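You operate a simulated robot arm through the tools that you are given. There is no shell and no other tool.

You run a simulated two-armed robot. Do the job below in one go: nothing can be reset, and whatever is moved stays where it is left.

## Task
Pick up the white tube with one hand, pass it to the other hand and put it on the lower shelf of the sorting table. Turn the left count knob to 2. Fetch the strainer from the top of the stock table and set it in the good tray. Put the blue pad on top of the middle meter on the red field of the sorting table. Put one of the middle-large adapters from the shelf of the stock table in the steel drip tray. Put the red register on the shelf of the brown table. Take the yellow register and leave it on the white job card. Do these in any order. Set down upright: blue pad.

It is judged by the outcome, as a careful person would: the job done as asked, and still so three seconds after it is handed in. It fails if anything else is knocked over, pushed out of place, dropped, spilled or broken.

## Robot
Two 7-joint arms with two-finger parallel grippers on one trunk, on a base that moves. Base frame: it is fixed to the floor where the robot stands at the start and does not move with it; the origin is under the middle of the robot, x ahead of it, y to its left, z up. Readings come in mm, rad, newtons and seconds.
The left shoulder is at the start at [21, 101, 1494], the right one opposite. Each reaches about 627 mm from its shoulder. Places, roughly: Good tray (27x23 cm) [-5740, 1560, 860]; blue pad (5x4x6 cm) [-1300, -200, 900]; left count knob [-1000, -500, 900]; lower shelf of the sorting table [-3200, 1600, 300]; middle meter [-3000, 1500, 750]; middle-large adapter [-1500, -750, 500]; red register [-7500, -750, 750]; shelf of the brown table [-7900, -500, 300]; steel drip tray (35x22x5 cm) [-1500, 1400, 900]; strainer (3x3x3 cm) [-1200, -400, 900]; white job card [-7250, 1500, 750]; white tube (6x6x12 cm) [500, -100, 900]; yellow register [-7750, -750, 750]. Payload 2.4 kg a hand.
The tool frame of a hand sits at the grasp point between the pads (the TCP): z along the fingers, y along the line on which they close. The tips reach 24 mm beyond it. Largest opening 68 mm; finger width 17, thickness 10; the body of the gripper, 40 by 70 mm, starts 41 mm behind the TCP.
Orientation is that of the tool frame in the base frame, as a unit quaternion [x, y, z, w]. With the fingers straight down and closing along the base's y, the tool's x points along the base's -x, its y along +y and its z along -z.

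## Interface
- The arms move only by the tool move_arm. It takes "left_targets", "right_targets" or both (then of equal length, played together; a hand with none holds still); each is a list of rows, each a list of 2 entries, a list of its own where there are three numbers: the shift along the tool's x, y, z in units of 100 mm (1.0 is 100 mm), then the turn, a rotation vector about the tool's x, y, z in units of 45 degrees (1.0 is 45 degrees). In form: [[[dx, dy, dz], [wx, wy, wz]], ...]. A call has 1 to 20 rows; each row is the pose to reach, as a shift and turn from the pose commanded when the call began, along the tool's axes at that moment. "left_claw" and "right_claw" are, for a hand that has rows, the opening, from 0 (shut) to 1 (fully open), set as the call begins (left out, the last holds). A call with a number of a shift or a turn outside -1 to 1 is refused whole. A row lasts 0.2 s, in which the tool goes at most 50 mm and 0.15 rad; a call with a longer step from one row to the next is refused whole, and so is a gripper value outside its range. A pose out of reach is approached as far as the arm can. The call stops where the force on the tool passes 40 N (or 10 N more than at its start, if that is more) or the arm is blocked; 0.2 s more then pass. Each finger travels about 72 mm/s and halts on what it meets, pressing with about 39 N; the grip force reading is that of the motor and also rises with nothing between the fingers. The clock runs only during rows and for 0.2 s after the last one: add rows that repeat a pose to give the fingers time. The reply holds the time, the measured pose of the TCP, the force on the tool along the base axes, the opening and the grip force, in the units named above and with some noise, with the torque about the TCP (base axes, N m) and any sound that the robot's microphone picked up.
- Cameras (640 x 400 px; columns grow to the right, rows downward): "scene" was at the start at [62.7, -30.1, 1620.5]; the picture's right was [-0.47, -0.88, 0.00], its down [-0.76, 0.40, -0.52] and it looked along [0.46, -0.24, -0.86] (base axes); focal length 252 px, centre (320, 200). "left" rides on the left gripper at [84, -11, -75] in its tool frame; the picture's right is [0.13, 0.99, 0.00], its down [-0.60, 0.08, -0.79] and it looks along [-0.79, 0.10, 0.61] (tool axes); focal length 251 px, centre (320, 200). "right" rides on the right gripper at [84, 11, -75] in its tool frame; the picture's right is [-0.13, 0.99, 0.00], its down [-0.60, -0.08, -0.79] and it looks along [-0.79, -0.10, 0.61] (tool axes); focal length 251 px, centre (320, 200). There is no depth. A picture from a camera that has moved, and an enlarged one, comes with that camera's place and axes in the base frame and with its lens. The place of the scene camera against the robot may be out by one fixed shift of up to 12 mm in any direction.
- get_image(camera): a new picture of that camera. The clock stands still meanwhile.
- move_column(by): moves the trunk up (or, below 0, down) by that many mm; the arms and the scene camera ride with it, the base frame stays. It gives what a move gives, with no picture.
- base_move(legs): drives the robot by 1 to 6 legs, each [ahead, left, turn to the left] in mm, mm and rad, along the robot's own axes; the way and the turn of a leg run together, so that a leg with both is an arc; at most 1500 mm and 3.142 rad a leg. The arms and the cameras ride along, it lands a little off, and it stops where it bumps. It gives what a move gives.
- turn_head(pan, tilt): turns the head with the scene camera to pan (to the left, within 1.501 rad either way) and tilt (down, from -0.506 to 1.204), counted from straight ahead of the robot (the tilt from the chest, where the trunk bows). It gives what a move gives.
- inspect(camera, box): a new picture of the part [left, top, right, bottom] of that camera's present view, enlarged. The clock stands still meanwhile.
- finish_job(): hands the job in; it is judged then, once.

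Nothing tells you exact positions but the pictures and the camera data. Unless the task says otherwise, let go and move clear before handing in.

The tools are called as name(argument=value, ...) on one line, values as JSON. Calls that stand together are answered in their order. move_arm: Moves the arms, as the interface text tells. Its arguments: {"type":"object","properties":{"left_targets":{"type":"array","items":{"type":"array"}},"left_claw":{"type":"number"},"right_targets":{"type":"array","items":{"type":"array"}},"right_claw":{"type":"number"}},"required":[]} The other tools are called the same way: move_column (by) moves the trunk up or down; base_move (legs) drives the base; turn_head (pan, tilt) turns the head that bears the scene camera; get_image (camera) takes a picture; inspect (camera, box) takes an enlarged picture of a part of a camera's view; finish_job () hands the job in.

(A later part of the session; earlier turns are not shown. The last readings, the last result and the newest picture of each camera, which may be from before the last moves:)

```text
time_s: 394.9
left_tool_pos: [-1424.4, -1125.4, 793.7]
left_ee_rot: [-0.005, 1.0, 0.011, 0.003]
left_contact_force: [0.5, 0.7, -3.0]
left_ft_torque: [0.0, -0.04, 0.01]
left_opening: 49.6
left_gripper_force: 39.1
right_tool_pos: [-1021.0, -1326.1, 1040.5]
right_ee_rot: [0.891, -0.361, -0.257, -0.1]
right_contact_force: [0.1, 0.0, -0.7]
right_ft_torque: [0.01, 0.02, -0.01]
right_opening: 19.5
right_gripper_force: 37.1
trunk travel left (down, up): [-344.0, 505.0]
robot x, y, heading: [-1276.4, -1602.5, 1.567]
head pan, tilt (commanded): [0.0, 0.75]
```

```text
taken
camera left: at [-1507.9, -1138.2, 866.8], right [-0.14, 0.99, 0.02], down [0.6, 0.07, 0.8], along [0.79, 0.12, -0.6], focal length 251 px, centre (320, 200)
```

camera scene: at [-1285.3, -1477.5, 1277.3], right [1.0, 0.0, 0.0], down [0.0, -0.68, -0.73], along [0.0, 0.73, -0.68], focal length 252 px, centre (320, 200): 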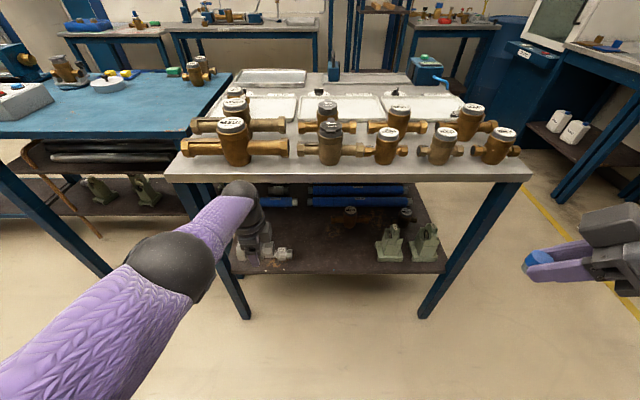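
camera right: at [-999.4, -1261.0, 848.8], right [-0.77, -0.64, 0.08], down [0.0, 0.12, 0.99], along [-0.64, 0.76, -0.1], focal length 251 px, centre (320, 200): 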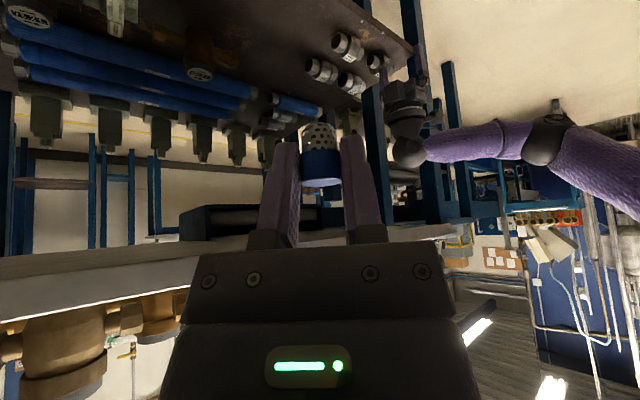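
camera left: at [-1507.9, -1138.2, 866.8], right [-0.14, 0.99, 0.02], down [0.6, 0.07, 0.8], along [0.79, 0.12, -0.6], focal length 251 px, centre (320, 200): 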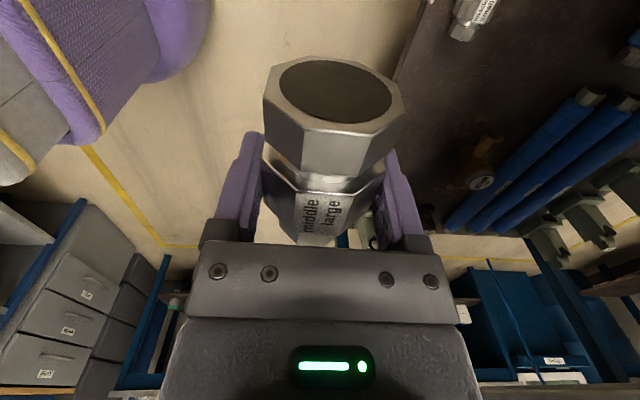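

The left arm is nearly stretched now, so I pull the left hand back right away.

move_arm(left_targets=[[[0, -0.2, 0], [0, 0, 0]], [[0, -0.4, 0], [0, 0, 0]], [[0, -0.6, 0], [0, 0, 0]], [[0, -0.8, 0], [0, 0, 0]], [[0, -0.95, 0], [0, 0, 0]], [[0, -0.95, 0], [0, 0, 0]]])

get_image(camera="scene")

```text
time_s: 396.3
left_tool_pos: [-1420.0, -1143.7, 761.2]
left_ee_rot: [-0.005, 1.0, 0.01, 0.004]
left_contact_force: [0.1, 0.6, -1.7]
left_ft_torque: [-0.02, -0.01, -0.02]
left_opening: 49.7
left_gripper_force: 39.3
left hand out of reach, approached as far as the arm can: row 1, 2, 3, 4, 5, 6
right_tool_pos: [-1020.5, -1326.0, 1042.0]
right_ee_rot: [0.891, -0.361, -0.258, -0.1]
right_contact_force: [0.8, -0.7, 0.4]
right_ft_torque: [0.0, 0.0, 0.0]
right_opening: 19.4
right_gripper_force: 37.3
trunk travel left (down, up): [-344.0, 505.0]
robot x, y, heading: [-1276.3, -1604.0, 1.564]
head pan, tilt (commanded): [0.0, 0.75]
```

```text
taken
camera scene: at [-1285.3, -1477.6, 1277.4], right [1.0, 0.0, 0.0], down [0.0, -0.68, -0.73], along [0.0, 0.73, -0.68], focal length 252 px, centre (320, 200)
```

scene: 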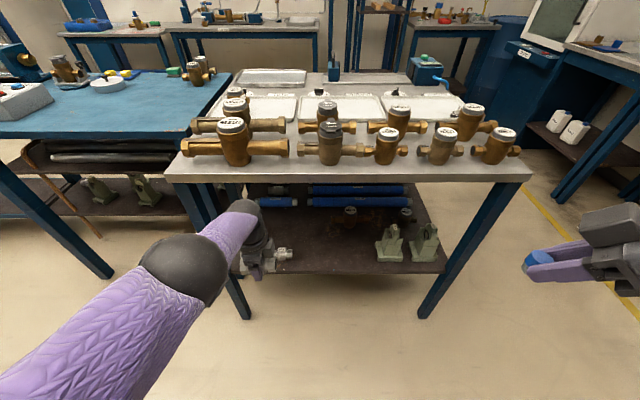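

The left elbow has locked straight again. I back the robot off for room and apply the cure: pull outward, then a long move left and up, then inward.

base_move(legs=[[-120, 0, 0]])

move_arm(left_targets=[[[0, 0.2, 0], [0, 0, 0]], [[0, 0.4, 0], [0, 0, 0]], [[0, 0.4, 0], [0, 0, 0]], [[0.15, 0.4, -0.2], [0, 0, 0]], [[0.3, 0.4, -0.4], [0, 0, 0]], [[0.45, 0.4, -0.6], [0, 0, 0]], [[0.6, 0.4, -0.8], [0, 0, 0]], [[0.75, 0.4, -1.0], [0, 0, 0]], [[0.75, 0.4, -1.0], [0, 0, 0]]])

move_arm(left_targets=[[[0.15, 0.3, -0.2], [0, 0, 0]], [[0.3, 0.3, -0.4], [0, 0, 0]], [[0.45, 0.3, -0.6], [0, 0, 0]], [[0.6, 0.2, -0.8], [0, 0, 0]], [[0.75, 0.1, -1.0], [0, 0, 0]], [[0.75, 0.1, -1.0], [0, 0, 0]]])

get_image(camera="scene")

```text
time_s: 397.5
left_tool_pos: [-1419.5, -1264.1, 761.9]
left_ee_rot: [-0.004, 1.0, 0.01, 0.004]
left_contact_force: [0.4, 0.5, -4.0]
left_ft_torque: [0.01, 0.0, -0.02]
left_opening: 49.8
left_gripper_force: 39.4
right_tool_pos: [-1019.3, -1448.2, 1040.4]
right_ee_rot: [0.89, -0.362, -0.257, -0.102]
right_contact_force: [-1.0, -0.2, -0.4]
right_ft_torque: [-0.02, -0.01, 0.0]
right_opening: 19.2
right_gripper_force: 36.8
trunk travel left (down, up): [-344.0, 505.0]
robot x, y, heading: [-1273.3, -1726.0, 1.568]
head pan, tilt (commanded): [0.0, 0.75]
```

```text
time_s: 399.5
left_tool_pos: [-1496.2, -1231.4, 861.8]
left_ee_rot: [-0.004, 1.0, 0.011, 0.004]
left_contact_force: [0.3, -0.6, -3.8]
left_ft_torque: [0.0, -0.04, -0.04]
left_opening: 49.6
left_gripper_force: 39.2
left hand out of reach, approached as far as the arm can: row 1, 2, 3, 4, 5, 6, 7, 8, 9
right_tool_pos: [-1020.4, -1448.2, 1040.3]
right_ee_rot: [0.89, -0.362, -0.258, -0.1]
right_contact_force: [-0.4, -1.3, 0.3]
right_ft_torque: [0.01, 0.03, -0.01]
right_opening: 19.3
right_gripper_force: 37.2
trunk travel left (down, up): [-344.0, 505.0]
robot x, y, heading: [-1276.6, -1723.8, 1.568]
head pan, tilt (commanded): [0.0, 0.75]
```

```text
time_s: 400.9
left_tool_pos: [-1572.7, -1234.4, 963.0]
left_ee_rot: [-0.004, 1.0, 0.011, 0.004]
left_contact_force: [1.2, 0.7, -2.6]
left_ft_torque: [0.02, 0.01, -0.01]
left_opening: 49.8
left_gripper_force: 39.2
left hand out of reach, approached as far as the arm can: row 1, 2, 3, 4, 5, 6
right_tool_pos: [-1020.8, -1447.1, 1042.1]
right_ee_rot: [0.891, -0.361, -0.257, -0.101]
right_contact_force: [-0.1, -0.5, -0.3]
right_ft_torque: [-0.03, -0.01, 0.0]
right_opening: 19.5
right_gripper_force: 37.1
trunk travel left (down, up): [-344.0, 505.0]
robot x, y, heading: [-1278.4, -1721.8, 1.57]
head pan, tilt (commanded): [0.0, 0.75]
```

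```text
taken
camera scene: at [-1285.7, -1598.0, 1277.4], right [1.0, 0.0, 0.0], down [0.0, -0.68, -0.73], along [0.0, 0.73, -0.68], focal length 252 px, centre (320, 200)
```

scene: 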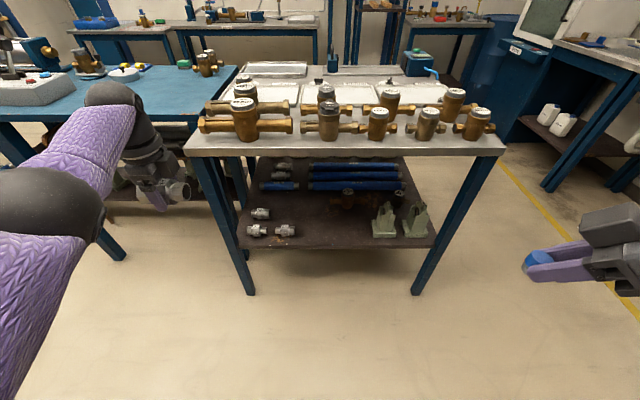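

Fully straight now at shoulder height. I pull inward.

move_arm(left_targets=[[[0.05, -0.12, -0.08], [0, 0, 0]], [[0.1, -0.28, -0.16], [0, 0, 0]], [[0.1, -0.45, -0.2], [0, 0, 0]], [[0.05, -0.62, -0.2], [0, 0, 0]], [[0, -0.8, -0.2], [0, 0, 0]], [[0, -0.8, -0.2], [0, 0, 0]]])

get_image(camera="scene")

```text
time_s: 402.3
left_tool_pos: [-1569.6, -1315.8, 980.1]
left_ee_rot: [-0.005, 1.0, 0.01, 0.003]
left_contact_force: [0.5, -1.5, -3.7]
left_ft_torque: [0.0, -0.03, -0.02]
left_opening: 49.6
left_gripper_force: 39.1
right_tool_pos: [-1020.6, -1446.2, 1041.0]
right_ee_rot: [0.89, -0.362, -0.258, -0.101]
right_contact_force: [0.4, 0.0, 0.0]
right_ft_torque: [-0.01, 0.02, -0.02]
right_opening: 19.1
right_gripper_force: 36.9
trunk travel left (down, up): [-344.0, 505.0]
robot x, y, heading: [-1277.2, -1720.4, 1.573]
head pan, tilt (commanded): [0.0, 0.75]
```

```text
taken
camera scene: at [-1285.6, -1598.2, 1277.4], right [1.0, 0.0, 0.0], down [0.0, -0.68, -0.73], along [0.0, 0.73, -0.68], focal length 252 px, centre (320, 200)
```

scene: 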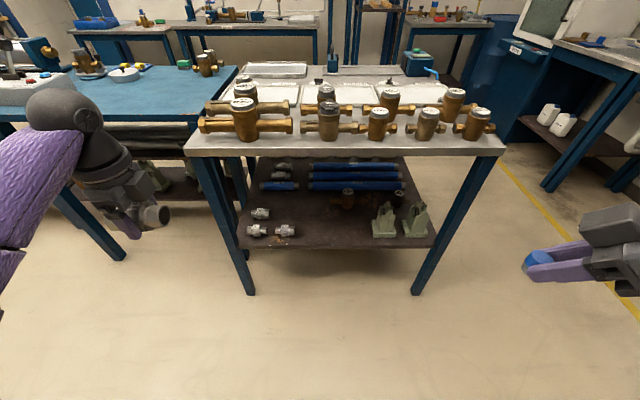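

The left arm bends normally again. I bring it in front and then drive round to the drip tray on the other side of the aisle.

move_arm(left_targets=[[[-0.2, 0, 0.05], [0, 0, 0]], [[-0.4, 0, 0.1], [0, 0, 0]], [[-0.6, 0, 0.15], [0, 0, 0]], [[-0.8, 0, 0.2], [0, 0, 0]], [[-1.0, 0, 0.25], [0, 0, 0]], [[-1.0, 0, 0.25], [0, 0, 0]]])

base_move(legs=[[0, 0, -1.5708], [1050, 0, 0], [0, 0, 1.5708]])

get_image(camera="scene")

```text
time_s: 403.7
left_tool_pos: [-1471.4, -1315.4, 956.8]
left_ee_rot: [-0.005, 1.0, 0.011, 0.003]
left_contact_force: [-0.5, 0.0, -2.8]
left_ft_torque: [-0.02, 0.01, 0.01]
left_opening: 49.8
left_gripper_force: 38.9
right_tool_pos: [-1019.6, -1447.8, 1041.0]
right_ee_rot: [0.89, -0.361, -0.258, -0.1]
right_contact_force: [0.1, 1.0, 0.5]
right_ft_torque: [0.02, 0.02, 0.01]
right_opening: 19.5
right_gripper_force: 37.2
trunk travel left (down, up): [-344.0, 505.0]
robot x, y, heading: [-1275.9, -1724.7, 1.568]
head pan, tilt (commanded): [0.0, 0.75]
```

```text
time_s: 416.8
left_tool_pos: [-423.4, -1305.0, 957.7]
left_ee_rot: [-0.009, 1.0, 0.01, 0.004]
left_contact_force: [0.1, -0.3, -3.8]
left_ft_torque: [0.02, 0.0, 0.01]
left_opening: 49.6
left_gripper_force: 39.1
right_tool_pos: [28.3, -1433.7, 1040.2]
right_ee_rot: [0.892, -0.357, -0.258, -0.1]
right_contact_force: [-0.3, 0.4, -0.6]
right_ft_torque: [0.0, -0.01, -0.02]
right_opening: 19.0
right_gripper_force: 37.1
trunk travel left (down, up): [-344.0, 505.0]
robot x, y, heading: [-226.8, -1709.7, 1.578]
head pan, tilt (commanded): [0.0, 0.75]
```

```text
taken
camera scene: at [-235.2, -1586.4, 1277.4], right [1.0, 0.01, 0.0], down [0.01, -0.68, -0.73], along [-0.01, 0.73, -0.68], focal length 252 px, centre (320, 200)
```

scene: 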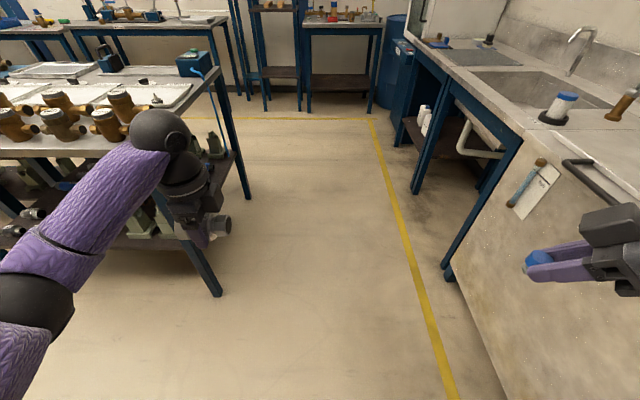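

The lane is clear on both sides. I drive back up to the aisle and over to the drip-tray table.

base_move(legs=[[1500, 0, 0], [730, 0, 0], [0, 0, 1.5708], [1230, 0, 0], [0, 0, -1.5708]])

turn_head(pan=0.0, tilt=0.65)

get_image(camera="scene")

```text
time_s: 441.2
left_tool_pos: [-1657.4, 944.2, 956.2]
left_ee_rot: [0.006, 1.0, 0.01, 0.004]
left_contact_force: [0.1, -0.4, -3.1]
left_ft_torque: [-0.01, -0.01, -0.03]
left_opening: 49.5
left_gripper_force: 39.1
right_tool_pos: [-1209.6, 800.7, 1040.6]
right_ee_rot: [0.887, -0.371, -0.256, -0.104]
right_contact_force: [-0.7, 0.1, -0.6]
right_ft_torque: [0.01, 0.02, 0.0]
right_opening: 19.0
right_gripper_force: 37.1
trunk travel left (down, up): [-344.0, 505.0]
robot x, y, heading: [-1472.9, 532.5, 1.548]
head pan, tilt (commanded): [0.0, 0.75]
```

```text
time_s: 441.9
left_tool_pos: [-1656.7, 944.6, 957.2]
left_ee_rot: [0.006, 1.0, 0.01, 0.003]
left_contact_force: [-0.3, -0.7, -2.3]
left_ft_torque: [0.01, -0.04, -0.01]
left_opening: 49.4
left_gripper_force: 39.0
right_tool_pos: [-1210.9, 801.4, 1038.9]
right_ee_rot: [0.887, -0.37, -0.256, -0.103]
right_contact_force: [-0.3, -0.3, -1.0]
right_ft_torque: [0.03, 0.0, -0.03]
right_opening: 19.0
right_gripper_force: 37.2
trunk travel left (down, up): [-344.0, 505.0]
robot x, y, heading: [-1472.5, 528.2, 1.547]
head pan, tilt (commanded): [0.0, 0.649]
```

```text
taken
camera scene: at [-1478.6, 660.1, 1286.0], right [1.0, -0.02, 0.0], down [-0.01, -0.61, -0.8], along [0.02, 0.8, -0.61], focal length 252 px, centre (320, 200)
```

scene: 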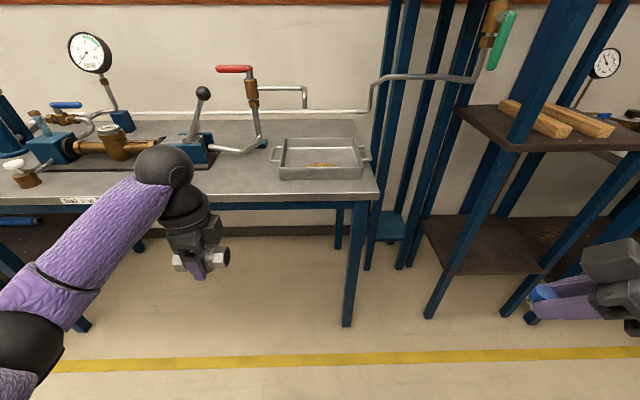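

The steel drip tray stands ahead at about (-1457, 1385). I raise the trunk, bring the left hand 90 mm to the right, shift the base right 110 mm and drive closer.

move_column(by=70)

move_arm(left_targets=[[[-0.2, 0, 0], [0, 0, 0]], [[-0.4, 0, 0], [0, 0, 0]], [[-0.6, 0, 0], [0, 0, 0]], [[-0.8, 0, 0], [0, 0, 0]], [[-0.9, 0, 0], [0, 0, 0]], [[-0.9, 0, 0], [0, 0, 0]]])

base_move(legs=[[0, -115, 0.02], [300, 0, 0]])

turn_head(pan=0.0, tilt=0.8)

get_image(camera="scene")

get_image(camera="left")

```text
time_s: 443.0
left_tool_pos: [-1657.7, 943.0, 1026.7]
left_ee_rot: [0.006, 1.0, 0.009, 0.004]
left_contact_force: [-0.6, 0.2, -1.9]
left_ft_torque: [0.04, -0.03, -0.03]
left_opening: 49.5
left_gripper_force: 39.7
right_tool_pos: [-1209.5, 801.2, 1110.4]
right_ee_rot: [0.886, -0.371, -0.256, -0.105]
right_contact_force: [0.2, 0.3, -0.3]
right_ft_torque: [0.02, 0.0, -0.01]
right_opening: 19.0
right_gripper_force: 37.2
trunk travel left (down, up): [-414.0, 435.0]
robot x, y, heading: [-1473.1, 530.7, 1.546]
head pan, tilt (commanded): [0.0, 0.649]
```

```text
time_s: 444.4
left_tool_pos: [-1568.0, 943.6, 1028.8]
left_ee_rot: [0.006, 1.0, 0.01, 0.004]
left_contact_force: [-0.7, 0.6, -2.6]
left_ft_torque: [-0.01, 0.01, 0.01]
left_opening: 49.6
left_gripper_force: 39.3
right_tool_pos: [-1209.7, 801.4, 1110.5]
right_ee_rot: [0.887, -0.37, -0.256, -0.104]
right_contact_force: [-0.7, 0.1, 0.2]
right_ft_torque: [0.03, 0.0, -0.01]
right_opening: 18.9
right_gripper_force: 37.4
trunk travel left (down, up): [-414.0, 435.0]
robot x, y, heading: [-1473.0, 531.3, 1.549]
head pan, tilt (commanded): [0.0, 0.649]
```

```text
time_s: 447.2
left_tool_pos: [-1461.1, 1237.6, 1027.4]
left_ee_rot: [-0.005, 1.0, 0.01, 0.003]
left_contact_force: [0.0, 0.4, -2.7]
left_ft_torque: [0.03, 0.0, 0.01]
left_opening: 49.9
left_gripper_force: 39.1
right_tool_pos: [-1100.2, 1103.7, 1109.7]
right_ee_rot: [0.891, -0.362, -0.257, -0.101]
right_contact_force: [0.1, -0.6, -0.2]
right_ft_torque: [0.0, 0.0, -0.02]
right_opening: 19.0
right_gripper_force: 37.0
trunk travel left (down, up): [-414.0, 435.0]
robot x, y, heading: [-1357.4, 829.0, 1.57]
head pan, tilt (commanded): [0.0, 0.649]
```

```text
time_s: 447.9
left_tool_pos: [-1462.2, 1236.8, 1027.9]
left_ee_rot: [-0.004, 1.0, 0.011, 0.004]
left_contact_force: [-0.1, 0.1, -2.9]
left_ft_torque: [0.03, 0.01, -0.02]
left_opening: 49.9
left_gripper_force: 39.2
right_tool_pos: [-1100.2, 1103.5, 1110.7]
right_ee_rot: [0.89, -0.361, -0.258, -0.101]
right_contact_force: [0.5, -0.7, 0.3]
right_ft_torque: [0.01, -0.02, -0.01]
right_opening: 19.1
right_gripper_force: 36.9
trunk travel left (down, up): [-414.0, 435.0]
robot x, y, heading: [-1356.9, 825.8, 1.573]
head pan, tilt (commanded): [0.0, 0.799]
```

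```text
taken
camera scene: at [-1366.1, 939.8, 1344.0], right [1.0, 0.0, 0.0], down [0.0, -0.72, -0.7], along [0.0, 0.7, -0.72], focal length 252 px, centre (320, 200)
```

scene: 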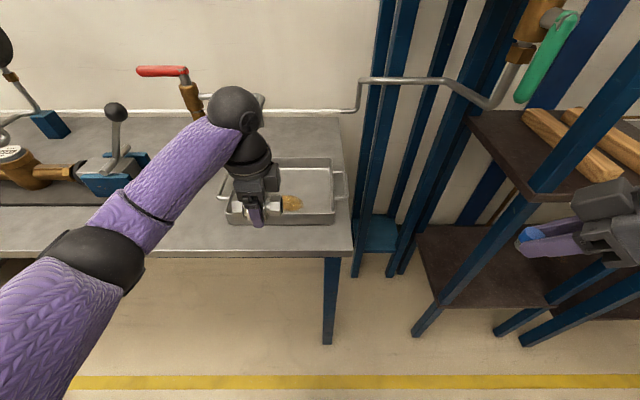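

```text
taken
camera left: at [-1545.0, 1225.4, 1100.9], right [-0.14, 0.99, 0.02], down [0.6, 0.07, 0.8], along [0.79, 0.12, -0.6], focal length 251 px, centre (320, 200)
```

left: 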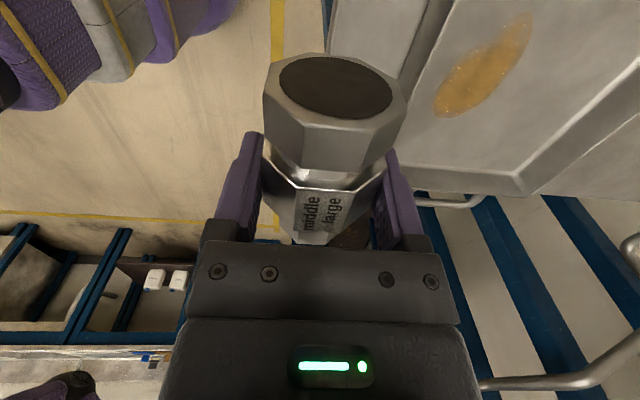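

I zoom in on the tray to choose the spot.

inspect(camera="scene", box=[200, 140, 370, 240])

inspect(camera="left", box=[380, 0, 640, 220])

```text
3.76 times, centred on (285, 190) of scene
camera zoom: at [-1366.1, 939.8, 1344.0], right [1.0, 0.0, 0.0], down [0.0, -0.72, -0.7], along [0.0, 0.7, -0.72], focal length 948 px, centre (452, 238)
```

zoom: 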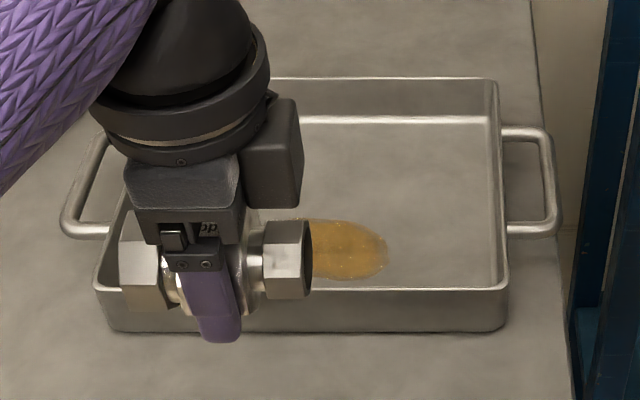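

```text
1.82 times, centred on (510, 110) of left
camera zoom: at [-1545.0, 1225.4, 1100.9], right [-0.14, 0.99, 0.02], down [0.6, 0.07, 0.8], along [0.79, 0.12, -0.6], focal length 457 px, centre (-26, 364)
```

zoom: 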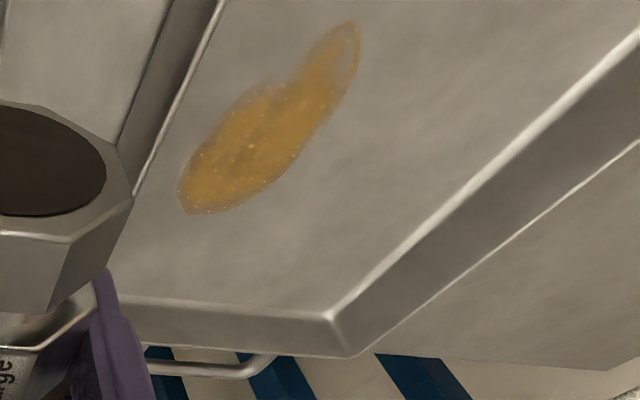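

The tray's back-right corner is clear of the oil puddle. I shift the base right 60 mm, drive 150 mm forward, and check from above.

base_move(legs=[[0, -60, 0], [148, 0, 0]])

get_image(camera="scene")

get_image(camera="left")

```text
time_s: 449.9
left_tool_pos: [-1400.1, 1385.4, 1027.1]
left_ee_rot: [-0.005, 1.0, 0.009, 0.003]
left_contact_force: [0.2, 0.2, -3.2]
left_ft_torque: [-0.02, -0.01, 0.02]
left_opening: 49.8
left_gripper_force: 38.9
right_tool_pos: [-1040.0, 1253.0, 1109.8]
right_ee_rot: [0.89, -0.361, -0.258, -0.101]
right_contact_force: [-0.4, -0.3, -0.4]
right_ft_torque: [-0.01, -0.03, 0.02]
right_opening: 19.0
right_gripper_force: 36.9
trunk travel left (down, up): [-414.0, 435.0]
robot x, y, heading: [-1294.4, 975.0, 1.57]
head pan, tilt (commanded): [0.0, 0.799]
```

```text
taken
camera scene: at [-1305.1, 1088.5, 1343.9], right [1.0, 0.0, 0.0], down [0.0, -0.72, -0.7], along [0.0, 0.7, -0.72], focal length 252 px, centre (320, 200)
```

scene: 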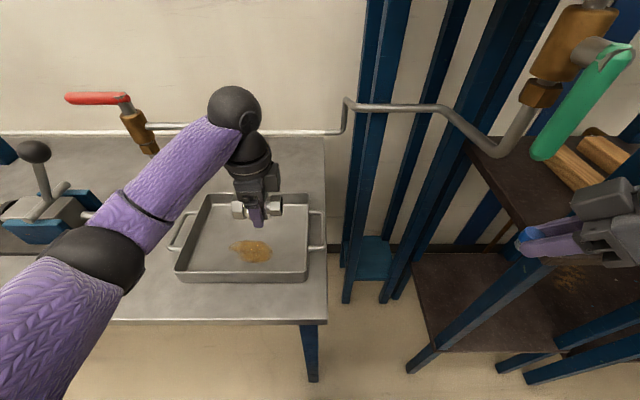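

```text
taken
camera left: at [-1484.1, 1373.9, 1100.6], right [-0.14, 0.99, 0.02], down [0.6, 0.07, 0.8], along [0.79, 0.12, -0.6], focal length 251 px, centre (320, 200)
```

left: 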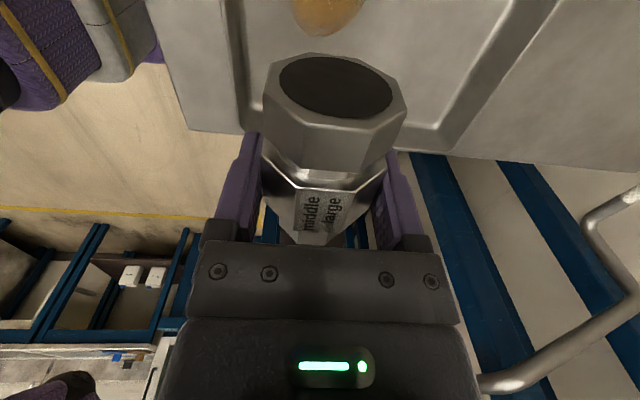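

I move the hand 65 mm further in and 15 mm left, then lower the trunk 100 mm.

move_arm(left_targets=[[[0.05, 0.2, 0], [0, 0, 0]], [[0.1, 0.4, 0], [0, 0, 0]], [[0.15, 0.6, 0], [0, 0, 0]], [[0.15, 0.65, 0], [0, 0, 0]], [[0.15, 0.65, 0], [0, 0, 0]]])

move_column(by=-95)

get_image(camera="left")

inspect(camera="scene", box=[150, 140, 350, 290])

```text
time_s: 451.1
left_tool_pos: [-1416.4, 1451.2, 1029.2]
left_ee_rot: [-0.004, 1.0, 0.011, 0.003]
left_contact_force: [-0.2, 0.1, -2.7]
left_ft_torque: [0.0, -0.02, -0.01]
left_opening: 49.8
left_gripper_force: 38.8
right_tool_pos: [-1038.7, 1251.5, 1110.6]
right_ee_rot: [0.891, -0.361, -0.258, -0.1]
right_contact_force: [0.2, 0.0, -0.3]
right_ft_torque: [0.0, 0.03, 0.02]
right_opening: 19.1
right_gripper_force: 36.6
trunk travel left (down, up): [-414.0, 435.0]
robot x, y, heading: [-1296.7, 975.0, 1.57]
head pan, tilt (commanded): [0.0, 0.799]
```

```text
time_s: 452.4
left_tool_pos: [-1415.7, 1449.3, 933.5]
left_ee_rot: [-0.005, 1.0, 0.011, 0.003]
left_contact_force: [0.2, 0.4, -4.0]
left_ft_torque: [0.0, 0.02, 0.0]
left_opening: 49.9
left_gripper_force: 38.9
right_tool_pos: [-1039.4, 1251.5, 1015.9]
right_ee_rot: [0.891, -0.361, -0.258, -0.1]
right_contact_force: [0.0, 0.3, 0.0]
right_ft_torque: [-0.01, -0.02, 0.01]
right_opening: 19.1
right_gripper_force: 37.3
trunk travel left (down, up): [-319.0, 530.0]
robot x, y, heading: [-1297.8, 974.5, 1.568]
head pan, tilt (commanded): [0.0, 0.799]
```

```text
taken
camera left: at [-1499.8, 1438.0, 1007.3], right [-0.14, 0.99, 0.02], down [0.6, 0.07, 0.8], along [0.79, 0.12, -0.6], focal length 251 px, centre (320, 200)
```

left: 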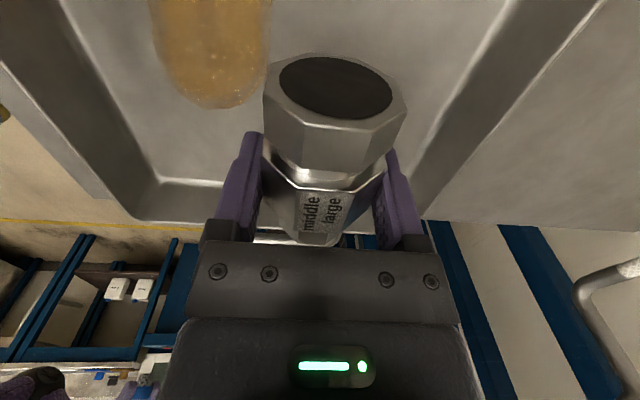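

```text
2.67 times, centred on (250, 215) of scene
camera zoom: at [-1305.0, 1102.8, 1248.2], right [1.0, 0.0, 0.0], down [0.0, -0.72, -0.7], along [0.0, 0.7, -0.72], focal length 672 px, centre (507, 160)
```

zoom: 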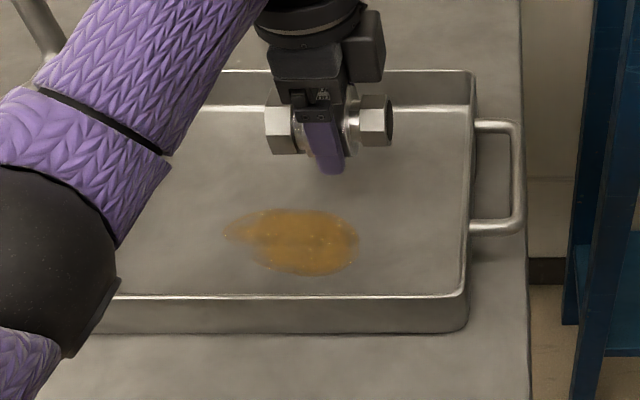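

Everything is inside the tray's corner with room on all sides. I lower the fitting slowly onto the tray floor.

move_arm(left_targets=[[[0, 0, 0.1], [0, 0, 0]], [[0, 0, 0.2], [0, 0, 0]], [[0, 0, 0.28], [0, 0, 0]], [[0, 0, 0.32], [0, 0, 0]], [[0, 0, 0.35], [0, 0, 0]], [[0, 0, 0.38], [0, 0, 0]], [[0, 0, 0.41], [0, 0, 0]], [[0, 0, 0.44], [0, 0, 0]], [[0, 0, 0.47], [0, 0, 0]]])

get_image(camera="left")

```text
time_s: 454.5
left_tool_pos: [-1415.4, 1451.3, 889.2]
left_ee_rot: [-0.005, 1.0, 0.014, 0.004]
left_contact_force: [0.2, -6.3, 16.7]
left_ft_torque: [-0.5, -0.03, -0.01]
left_opening: 49.8
left_gripper_force: 38.9
right_tool_pos: [-1039.7, 1249.6, 1015.9]
right_ee_rot: [0.891, -0.361, -0.258, -0.102]
right_contact_force: [-0.1, 0.3, -0.1]
right_ft_torque: [-0.01, -0.02, 0.0]
right_opening: 19.1
right_gripper_force: 37.1
trunk travel left (down, up): [-319.0, 530.0]
robot x, y, heading: [-1295.5, 974.9, 1.571]
head pan, tilt (commanded): [0.0, 0.799]
stopped in row 9 (left hand): the force on the tool passed its limit at 42 N (the readings are from after the stop); the commanded pose is now the measured one
```

```text
taken
camera left: at [-1499.1, 1438.1, 963.1], right [-0.14, 0.99, 0.03], down [0.6, 0.06, 0.8], along [0.79, 0.13, -0.6], focal length 251 px, centre (320, 200)
```

left: 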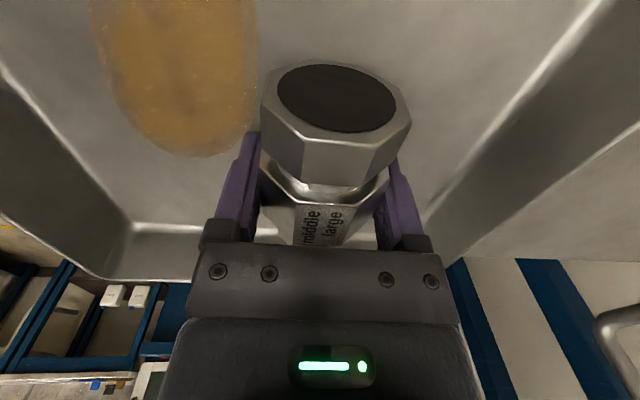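

It rests on the tray floor. I ease off, open the fingers just enough and lift away.

move_arm(left_targets=[[[0, 0, -0.015], [0, 0, 0]], [[0, 0, -0.02], [0, 0, 0]], [[0, 0, -0.02], [0, 0, 0]], [[0, 0, -0.1], [0, 0, 0]], [[0, 0, -0.3], [0, 0, 0]], [[0, 0, -0.5], [0, 0, 0]], [[0, 0, -0.7], [0, 0, 0]], [[0, 0, -0.7], [0, 0, 0]]], left_claw=0.87)

get_image(camera="left")

inspect(camera="scene", box=[150, 140, 350, 290])

```text
time_s: 456.3
left_tool_pos: [-1416.8, 1449.9, 959.5]
left_ee_rot: [-0.004, 1.0, 0.012, 0.004]
left_contact_force: [0.9, -0.6, 0.4]
left_ft_torque: [-0.02, -0.01, -0.01]
left_opening: 59.1
left_gripper_force: 0.1
right_tool_pos: [-1039.4, 1251.3, 1015.4]
right_ee_rot: [0.891, -0.362, -0.257, -0.101]
right_contact_force: [0.3, -0.8, 0.0]
right_ft_torque: [0.04, 0.01, 0.01]
right_opening: 19.1
right_gripper_force: 36.7
trunk travel left (down, up): [-319.0, 530.0]
robot x, y, heading: [-1301.4, 973.5, 1.571]
head pan, tilt (commanded): [0.0, 0.799]
```

```text
taken
camera left: at [-1499.5, 1437.6, 1032.7], right [-0.14, 0.99, 0.02], down [0.6, 0.06, 0.8], along [0.79, 0.13, -0.6], focal length 251 px, centre (320, 200)
```

left: 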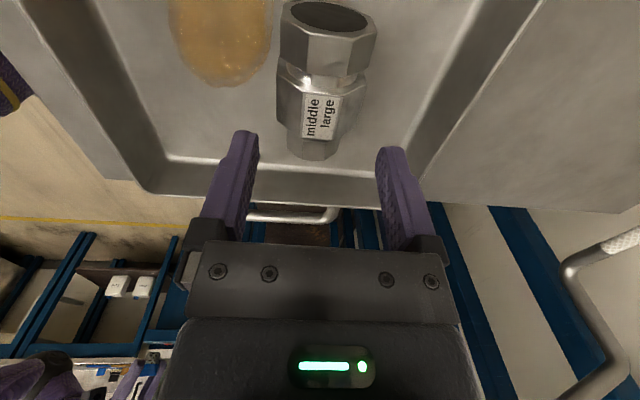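

```text
2.67 times, centred on (250, 215) of scene
camera zoom: at [-1305.0, 1102.7, 1248.2], right [1.0, 0.0, 0.0], down [0.0, -0.72, -0.7], along [0.0, 0.7, -0.72], focal length 672 px, centre (507, 160)
```

zoom: 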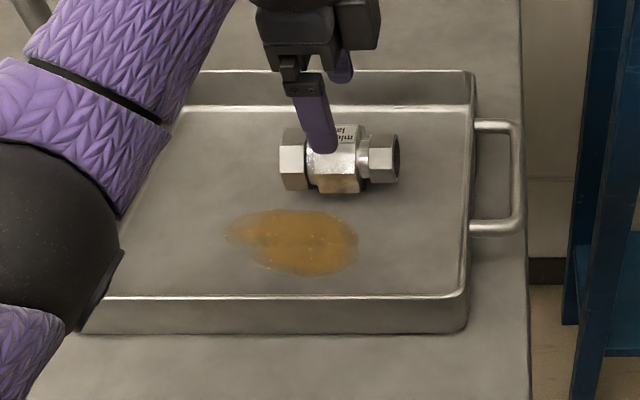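

The middle–large adapter lies in the drip tray. I back off, tuck the left hand in, and drive down the aisle towards the good tray.

base_move(legs=[[-380, 0, 0]])

move_arm(left_targets=[[[0, -0.2, 0.05], [0, 0, 0]], [[0, -0.4, 0.1], [0, 0, 0]], [[0, -0.6, 0.1], [0, 0, 0]], [[0, -0.8, 0.1], [0, 0, 0]], [[0, -0.8, 0.1], [0, 0, 0]]])

base_move(legs=[[0, 0, 1.5708], [1500, 0, 0], [1500, 0, 0]])

turn_head(pan=0.0, tilt=0.3)

get_image(camera="scene")

```text
time_s: 458.7
left_tool_pos: [-1415.1, 1069.4, 960.0]
left_ee_rot: [-0.004, 1.0, 0.013, 0.003]
left_contact_force: [0.2, 0.7, -0.4]
left_ft_torque: [0.03, 0.02, 0.0]
left_opening: 59.3
left_gripper_force: 0.0
right_tool_pos: [-1040.7, 870.8, 1015.8]
right_ee_rot: [0.89, -0.363, -0.257, -0.101]
right_contact_force: [-0.1, -0.2, -0.2]
right_ft_torque: [0.0, 0.03, 0.01]
right_opening: 18.9
right_gripper_force: 37.0
trunk travel left (down, up): [-319.0, 530.0]
robot x, y, heading: [-1299.0, 598.8, 1.565]
head pan, tilt (commanded): [0.0, 0.799]
```

```text
time_s: 459.9
left_tool_pos: [-1415.5, 989.2, 946.9]
left_ee_rot: [-0.004, 1.0, 0.012, 0.004]
left_contact_force: [0.5, -0.2, 0.2]
left_ft_torque: [-0.04, 0.01, 0.03]
left_opening: 59.1
left_gripper_force: 0.1
right_tool_pos: [-1040.2, 871.1, 1016.2]
right_ee_rot: [0.89, -0.362, -0.256, -0.101]
right_contact_force: [-0.7, 0.0, -0.9]
right_ft_torque: [0.02, -0.01, 0.0]
right_opening: 18.9
right_gripper_force: 37.3
trunk travel left (down, up): [-319.0, 530.0]
robot x, y, heading: [-1296.0, 596.3, 1.57]
head pan, tilt (commanded): [0.0, 0.799]
```

```text
time_s: 478.3
left_tool_pos: [-4715.5, 459.0, 948.1]
left_ee_rot: [0.71, -0.704, -0.011, 0.005]
left_contact_force: [-0.1, 0.1, 0.2]
left_ft_torque: [-0.03, 0.0, 0.03]
left_opening: 59.2
left_gripper_force: 0.0
right_tool_pos: [-4596.2, 834.0, 1015.9]
right_ee_rot: [0.885, 0.374, -0.255, 0.111]
right_contact_force: [-0.9, 0.4, -0.1]
right_ft_torque: [-0.05, 0.01, 0.01]
right_opening: 19.2
right_gripper_force: 37.2
trunk travel left (down, up): [-319.0, 530.0]
robot x, y, heading: [-4319.3, 573.7, 3.142]
head pan, tilt (commanded): [0.0, 0.799]
```

```text
time_s: 479.2
left_tool_pos: [-4715.1, 459.7, 945.3]
left_ee_rot: [0.71, -0.704, -0.012, 0.007]
left_contact_force: [0.6, 0.3, 0.2]
left_ft_torque: [0.01, -0.03, 0.01]
left_opening: 59.3
left_gripper_force: 0.1
right_tool_pos: [-4596.6, 833.7, 1016.9]
right_ee_rot: [0.885, 0.375, -0.253, 0.11]
right_contact_force: [0.0, 0.3, -0.4]
right_ft_torque: [-0.02, 0.04, 0.03]
right_opening: 19.4
right_gripper_force: 37.2
trunk travel left (down, up): [-319.0, 530.0]
robot x, y, heading: [-4321.8, 573.3, 3.139]
head pan, tilt (commanded): [0.0, 0.3]
```

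```text
taken
camera scene: at [-4467.1, 578.8, 1292.5], right [0.0, 1.0, 0.0], down [0.3, 0.0, -0.95], along [-0.95, 0.0, -0.3], focal length 252 px, centre (320, 200)
```

scene: 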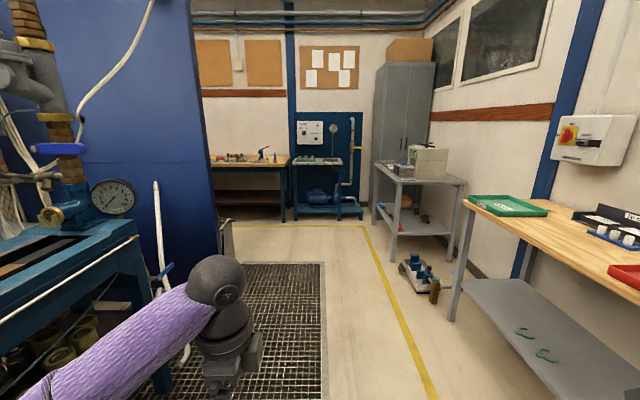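

I see the wooden table on the right with the green good tray, a floor grating ahead, and some gear on the floor beyond. I keep to the right part of the aisle and go to the good tray.

base_move(legs=[[0, -260, 0], [1490, 0, 0], [0, 0, -1.5708]])

turn_head(pan=0.0, tilt=0.65)

get_image(camera="scene")

```text
time_s: 491.9
left_tool_pos: [-5916.7, 1244.0, 946.0]
left_ee_rot: [0.001, 1.0, 0.013, 0.004]
left_contact_force: [-0.3, 0.1, -0.8]
left_ft_torque: [0.0, 0.01, 0.03]
left_opening: 59.2
left_gripper_force: 0.1
right_tool_pos: [-5543.6, 1122.5, 1015.8]
right_ee_rot: [0.889, -0.365, -0.257, -0.102]
right_contact_force: [-1.4, -0.3, -0.6]
right_ft_torque: [0.0, -0.03, 0.02]
right_opening: 19.2
right_gripper_force: 37.4
trunk travel left (down, up): [-319.0, 530.0]
robot x, y, heading: [-5806.5, 853.4, 1.554]
head pan, tilt (commanded): [0.0, 0.3]
```

```text
time_s: 492.7
left_tool_pos: [-5917.1, 1244.4, 946.6]
left_ee_rot: [0.001, 1.0, 0.012, 0.004]
left_contact_force: [0.4, 0.7, -0.3]
left_ft_torque: [0.02, -0.01, -0.04]
left_opening: 59.2
left_gripper_force: 0.1
right_tool_pos: [-5544.4, 1122.3, 1015.5]
right_ee_rot: [0.888, -0.367, -0.257, -0.103]
right_contact_force: [-0.4, 0.2, 0.1]
right_ft_torque: [0.02, -0.01, 0.0]
right_opening: 19.1
right_gripper_force: 36.7
trunk travel left (down, up): [-319.0, 530.0]
robot x, y, heading: [-5808.6, 851.4, 1.563]
head pan, tilt (commanded): [0.0, 0.649]
```

```text
taken
camera scene: at [-5811.4, 982.7, 1260.9], right [1.0, -0.01, 0.0], down [-0.01, -0.6, -0.8], along [0.01, 0.8, -0.6], focal length 252 px, centre (320, 200)
```

scene: 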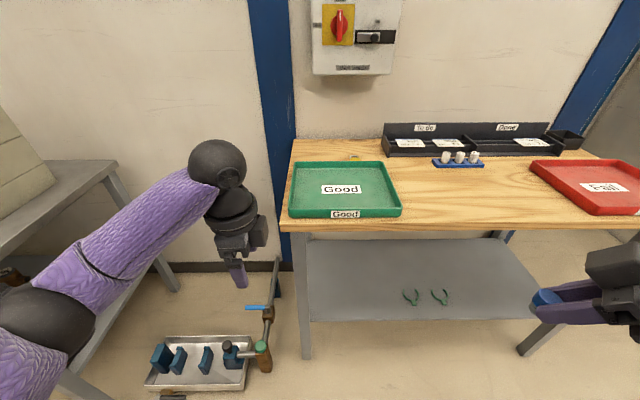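

The green tray is labelled "Good", centred at about (-5741, 1575). I bring the right hand with the strainer round in front of me in two moves.

move_arm(right_targets=[[[-0.2, 0.02, 0.12], [0, 0, 0]], [[-0.4, 0.04, 0.25], [0, 0, 0]], [[-0.6, 0.05, 0.37], [0, 0, 0]], [[-0.8, 0.07, 0.49], [0, 0, 0]], [[-0.97, 0.09, 0.61], [0, 0, 0]], [[-0.97, 0.09, 0.61], [0, 0, 0]]])

move_arm(right_targets=[[[-0.2, 0.02, 0.12], [0, 0, 0]], [[-0.4, 0.04, 0.25], [0, 0, 0]], [[-0.6, 0.05, 0.37], [0, 0, 0]], [[-0.8, 0.07, 0.49], [0, 0, 0]], [[-0.97, 0.09, 0.61], [0, 0, 0]], [[-0.97, 0.09, 0.61], [0, 0, 0]]])

get_image(camera="scene")

```text
time_s: 494.1
left_tool_pos: [-5916.7, 1245.4, 946.8]
left_ee_rot: [0.0, 1.0, 0.012, 0.004]
left_contact_force: [-0.9, -0.6, -0.8]
left_ft_torque: [0.01, -0.02, 0.02]
left_opening: 59.1
left_gripper_force: 0.0
right_tool_pos: [-5632.7, 1197.5, 1015.9]
right_ee_rot: [0.889, -0.366, -0.257, -0.102]
right_contact_force: [-0.5, -0.5, -0.3]
right_ft_torque: [-0.01, -0.03, 0.03]
right_opening: 19.4
right_gripper_force: 37.0
trunk travel left (down, up): [-319.0, 530.0]
robot x, y, heading: [-5801.9, 848.2, 1.558]
head pan, tilt (commanded): [0.0, 0.649]
```

```text
time_s: 495.5
left_tool_pos: [-5918.3, 1245.2, 946.7]
left_ee_rot: [0.0, 1.0, 0.012, 0.004]
left_contact_force: [0.6, -0.2, 0.4]
left_ft_torque: [-0.03, 0.0, -0.02]
left_opening: 59.3
left_gripper_force: 0.0
right_tool_pos: [-5720.5, 1269.8, 1015.7]
right_ee_rot: [0.889, -0.366, -0.257, -0.103]
right_contact_force: [0.2, 0.6, -0.8]
right_ft_torque: [0.01, -0.01, 0.03]
right_opening: 19.1
right_gripper_force: 36.5
trunk travel left (down, up): [-319.0, 530.0]
robot x, y, heading: [-5807.7, 848.4, 1.56]
head pan, tilt (commanded): [0.0, 0.649]
```

```text
taken
camera scene: at [-5811.6, 982.8, 1260.8], right [1.0, -0.01, 0.0], down [-0.01, -0.6, -0.8], along [0.01, 0.8, -0.6], focal length 252 px, centre (320, 200)
```

scene: 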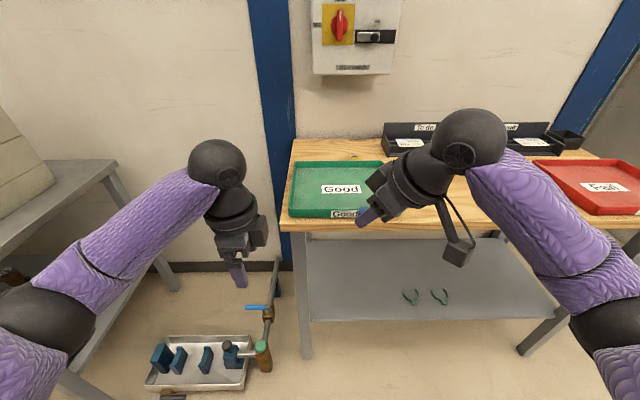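

I shift left 20 mm and drive 290 mm forward so the strainer is over the tray.

base_move(legs=[[0, 20, 0], [290, 0, 0]])

turn_head(pan=-0.2, tilt=0.85)

get_image(camera="scene")

get_image(camera="right")

```text
time_s: 497.9
left_tool_pos: [-5937.3, 1535.4, 946.7]
left_ee_rot: [-0.002, 1.0, 0.012, 0.004]
left_contact_force: [-0.9, -0.9, -0.7]
left_ft_torque: [-0.05, 0.0, -0.03]
left_opening: 59.3
left_gripper_force: 0.1
right_tool_pos: [-5737.8, 1560.5, 1015.2]
right_ee_rot: [0.89, -0.363, -0.258, -0.101]
right_contact_force: [0.4, 1.1, -0.1]
right_ft_torque: [-0.02, 0.0, -0.01]
right_opening: 19.2
right_gripper_force: 37.1
trunk travel left (down, up): [-319.0, 530.0]
robot x, y, heading: [-5821.3, 1138.8, 1.559]
head pan, tilt (commanded): [0.0, 0.649]
```

```text
time_s: 498.6
left_tool_pos: [-5937.1, 1535.0, 946.9]
left_ee_rot: [-0.001, 1.0, 0.012, 0.003]
left_contact_force: [-0.2, -0.8, 0.5]
left_ft_torque: [0.01, 0.0, 0.01]
left_opening: 59.0
left_gripper_force: 0.0
right_tool_pos: [-5739.9, 1562.8, 1015.8]
right_ee_rot: [0.89, -0.363, -0.257, -0.102]
right_contact_force: [-1.3, 0.1, -0.1]
right_ft_torque: [0.03, 0.03, 0.02]
right_opening: 19.1
right_gripper_force: 37.2
trunk travel left (down, up): [-319.0, 530.0]
robot x, y, heading: [-5820.6, 1138.7, 1.562]
head pan, tilt (commanded): [-0.201, 0.85]
```

```text
taken
camera scene: at [-5813.7, 1262.9, 1244.2], right [0.98, -0.21, 0.0], down [-0.16, -0.73, -0.66], along [0.14, 0.65, -0.75], focal length 252 px, centre (320, 200)
```

scene: 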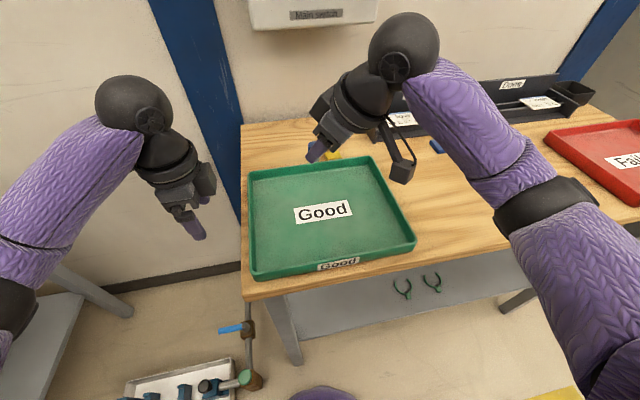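

```text
taken
camera right: at [-5668.1, 1475.1, 1034.6], right [-0.77, -0.63, 0.08], down [-0.01, 0.12, 0.99], along [-0.64, 0.77, -0.1], focal length 251 px, centre (320, 200)
```

right: 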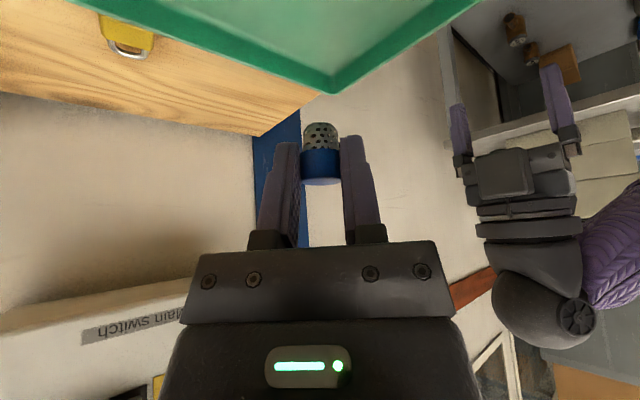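

The strainer hangs over the middle of the tray. I lower the right arm 90 mm and check.

move_arm(right_targets=[[[0.12, 0, 0.19], [0, 0, 0]], [[0.24, 0, 0.38], [0, 0, 0]], [[0.36, 0, 0.57], [0, 0, 0]], [[0.48, 0, 0.76], [0, 0, 0]], [[0.48, 0, 0.76], [0, 0, 0]]])

get_image(camera="right")

inspect(camera="scene", box=[230, 130, 430, 290])

```text
time_s: 499.8
left_tool_pos: [-5936.0, 1534.4, 946.6]
left_ee_rot: [-0.002, 1.0, 0.013, 0.004]
left_contact_force: [0.0, 0.0, -0.3]
left_ft_torque: [0.01, 0.02, 0.01]
left_opening: 59.1
left_gripper_force: 0.0
right_tool_pos: [-5738.7, 1559.4, 926.5]
right_ee_rot: [0.889, -0.364, -0.257, -0.102]
right_contact_force: [0.5, 0.4, 0.0]
right_ft_torque: [0.03, 0.01, 0.01]
right_opening: 19.0
right_gripper_force: 36.2
trunk travel left (down, up): [-319.0, 530.0]
robot x, y, heading: [-5822.9, 1141.4, 1.564]
head pan, tilt (commanded): [-0.201, 0.85]
```

```text
taken
camera right: at [-5667.7, 1473.8, 944.6], right [-0.77, -0.63, 0.07], down [-0.01, 0.12, 0.99], along [-0.64, 0.77, -0.1], focal length 251 px, centre (320, 200)
```

right: 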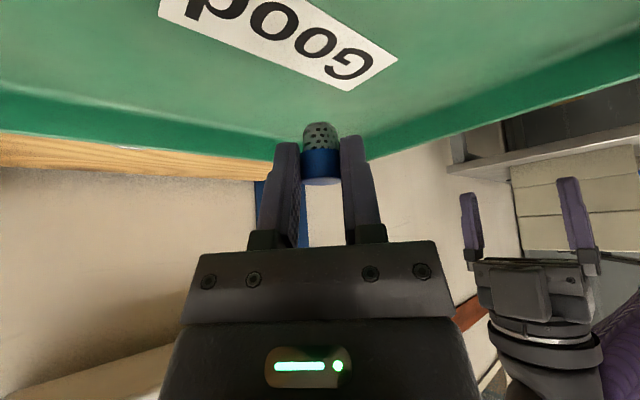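

```text
2.50 times, centred on (330, 210) of scene
camera zoom: at [-5813.7, 1262.8, 1244.2], right [0.98, -0.21, 0.0], down [-0.16, -0.74, -0.66], along [0.14, 0.65, -0.75], focal length 630 px, centre (295, 175)
```

zoom: 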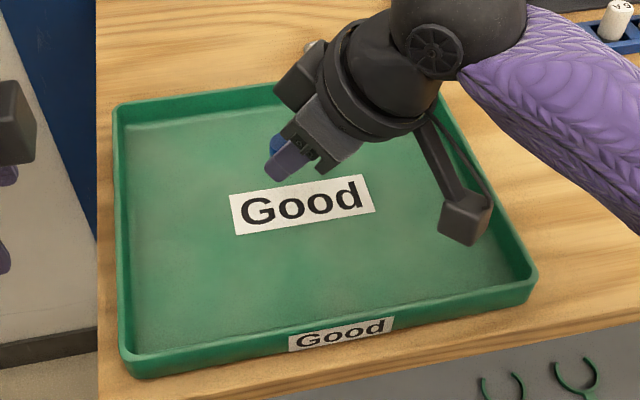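

Good. I lower the remaining ~32 mm in small steps until contact.

move_arm(right_targets=[[[0.05, 0, 0.08], [0, 0, 0]], [[0.09, 0, 0.14], [0, 0, 0]], [[0.115, 0, 0.182], [0, 0, 0]], [[0.135, 0, 0.213], [0, 0, 0]], [[0.15, 0, 0.238], [0, 0, 0]], [[0.165, 0, 0.262], [0, 0, 0]], [[0.18, 0, 0.286], [0, 0, 0]], [[0.195, 0, 0.31], [0, 0, 0]]])

get_image(camera="right")

```text
time_s: 501.6
left_tool_pos: [-5936.1, 1534.8, 946.6]
left_ee_rot: [-0.002, 1.0, 0.012, 0.004]
left_contact_force: [-0.3, 0.2, 0.0]
left_ft_torque: [0.01, -0.01, 0.01]
left_opening: 59.2
left_gripper_force: 0.1
right_tool_pos: [-5739.1, 1559.8, 888.7]
right_ee_rot: [0.889, -0.364, -0.257, -0.102]
right_contact_force: [0.6, -0.1, -0.4]
right_ft_torque: [-0.01, -0.01, -0.02]
right_opening: 19.0
right_gripper_force: 36.8
trunk travel left (down, up): [-319.0, 530.0]
robot x, y, heading: [-5821.5, 1141.0, 1.562]
head pan, tilt (commanded): [-0.201, 0.85]
```

```text
taken
camera right: at [-5668.4, 1474.1, 907.9], right [-0.77, -0.63, 0.07], down [-0.01, 0.12, 0.99], along [-0.64, 0.76, -0.1], focal length 251 px, centre (320, 200)
```

right: 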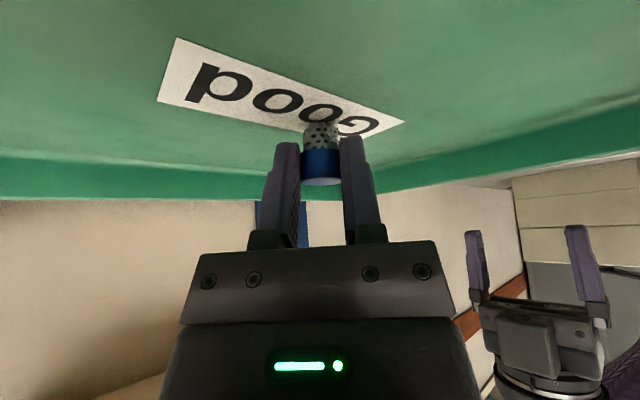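

No contact yet, the tray floor is a bit lower. I continue down.

move_arm(right_targets=[[[0.016, 0, 0.025], [0, 0, 0]], [[0.032, 0, 0.05], [0, 0, 0]], [[0.048, 0, 0.076], [0, 0, 0]], [[0.064, 0, 0.1], [0, 0, 0]], [[0.08, 0, 0.127], [0, 0, 0]], [[0.096, 0, 0.152], [0, 0, 0]], [[0.11, 0, 0.178], [0, 0, 0]]])

get_image(camera="right")

```text
time_s: 502.8
left_tool_pos: [-5936.8, 1533.4, 946.2]
left_ee_rot: [-0.002, 1.0, 0.012, 0.004]
left_contact_force: [-0.2, 0.2, 1.0]
left_ft_torque: [-0.01, 0.04, 0.01]
left_opening: 59.5
left_gripper_force: 0.1
right_tool_pos: [-5739.4, 1559.9, 879.6]
right_ee_rot: [0.888, -0.363, -0.262, -0.106]
right_contact_force: [1.2, -4.1, 14.0]
right_ft_torque: [0.06, 0.01, 0.04]
right_opening: 19.4
right_gripper_force: 36.7
trunk travel left (down, up): [-319.0, 530.0]
robot x, y, heading: [-5821.3, 1140.7, 1.56]
head pan, tilt (commanded): [-0.201, 0.85]
stopped in row 5 (right hand): the force on the tool passed its limit at 42 N (the readings are from after the stop); the commanded pose is now the measured one
```

```text
taken
camera right: at [-5668.7, 1474.4, 897.4], right [-0.77, -0.63, 0.07], down [0.0, 0.11, 0.99], along [-0.64, 0.77, -0.09], focal length 251 px, centre (320, 200)
```

right: 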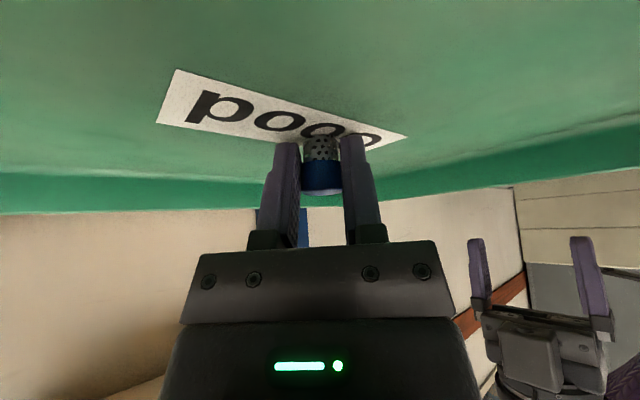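

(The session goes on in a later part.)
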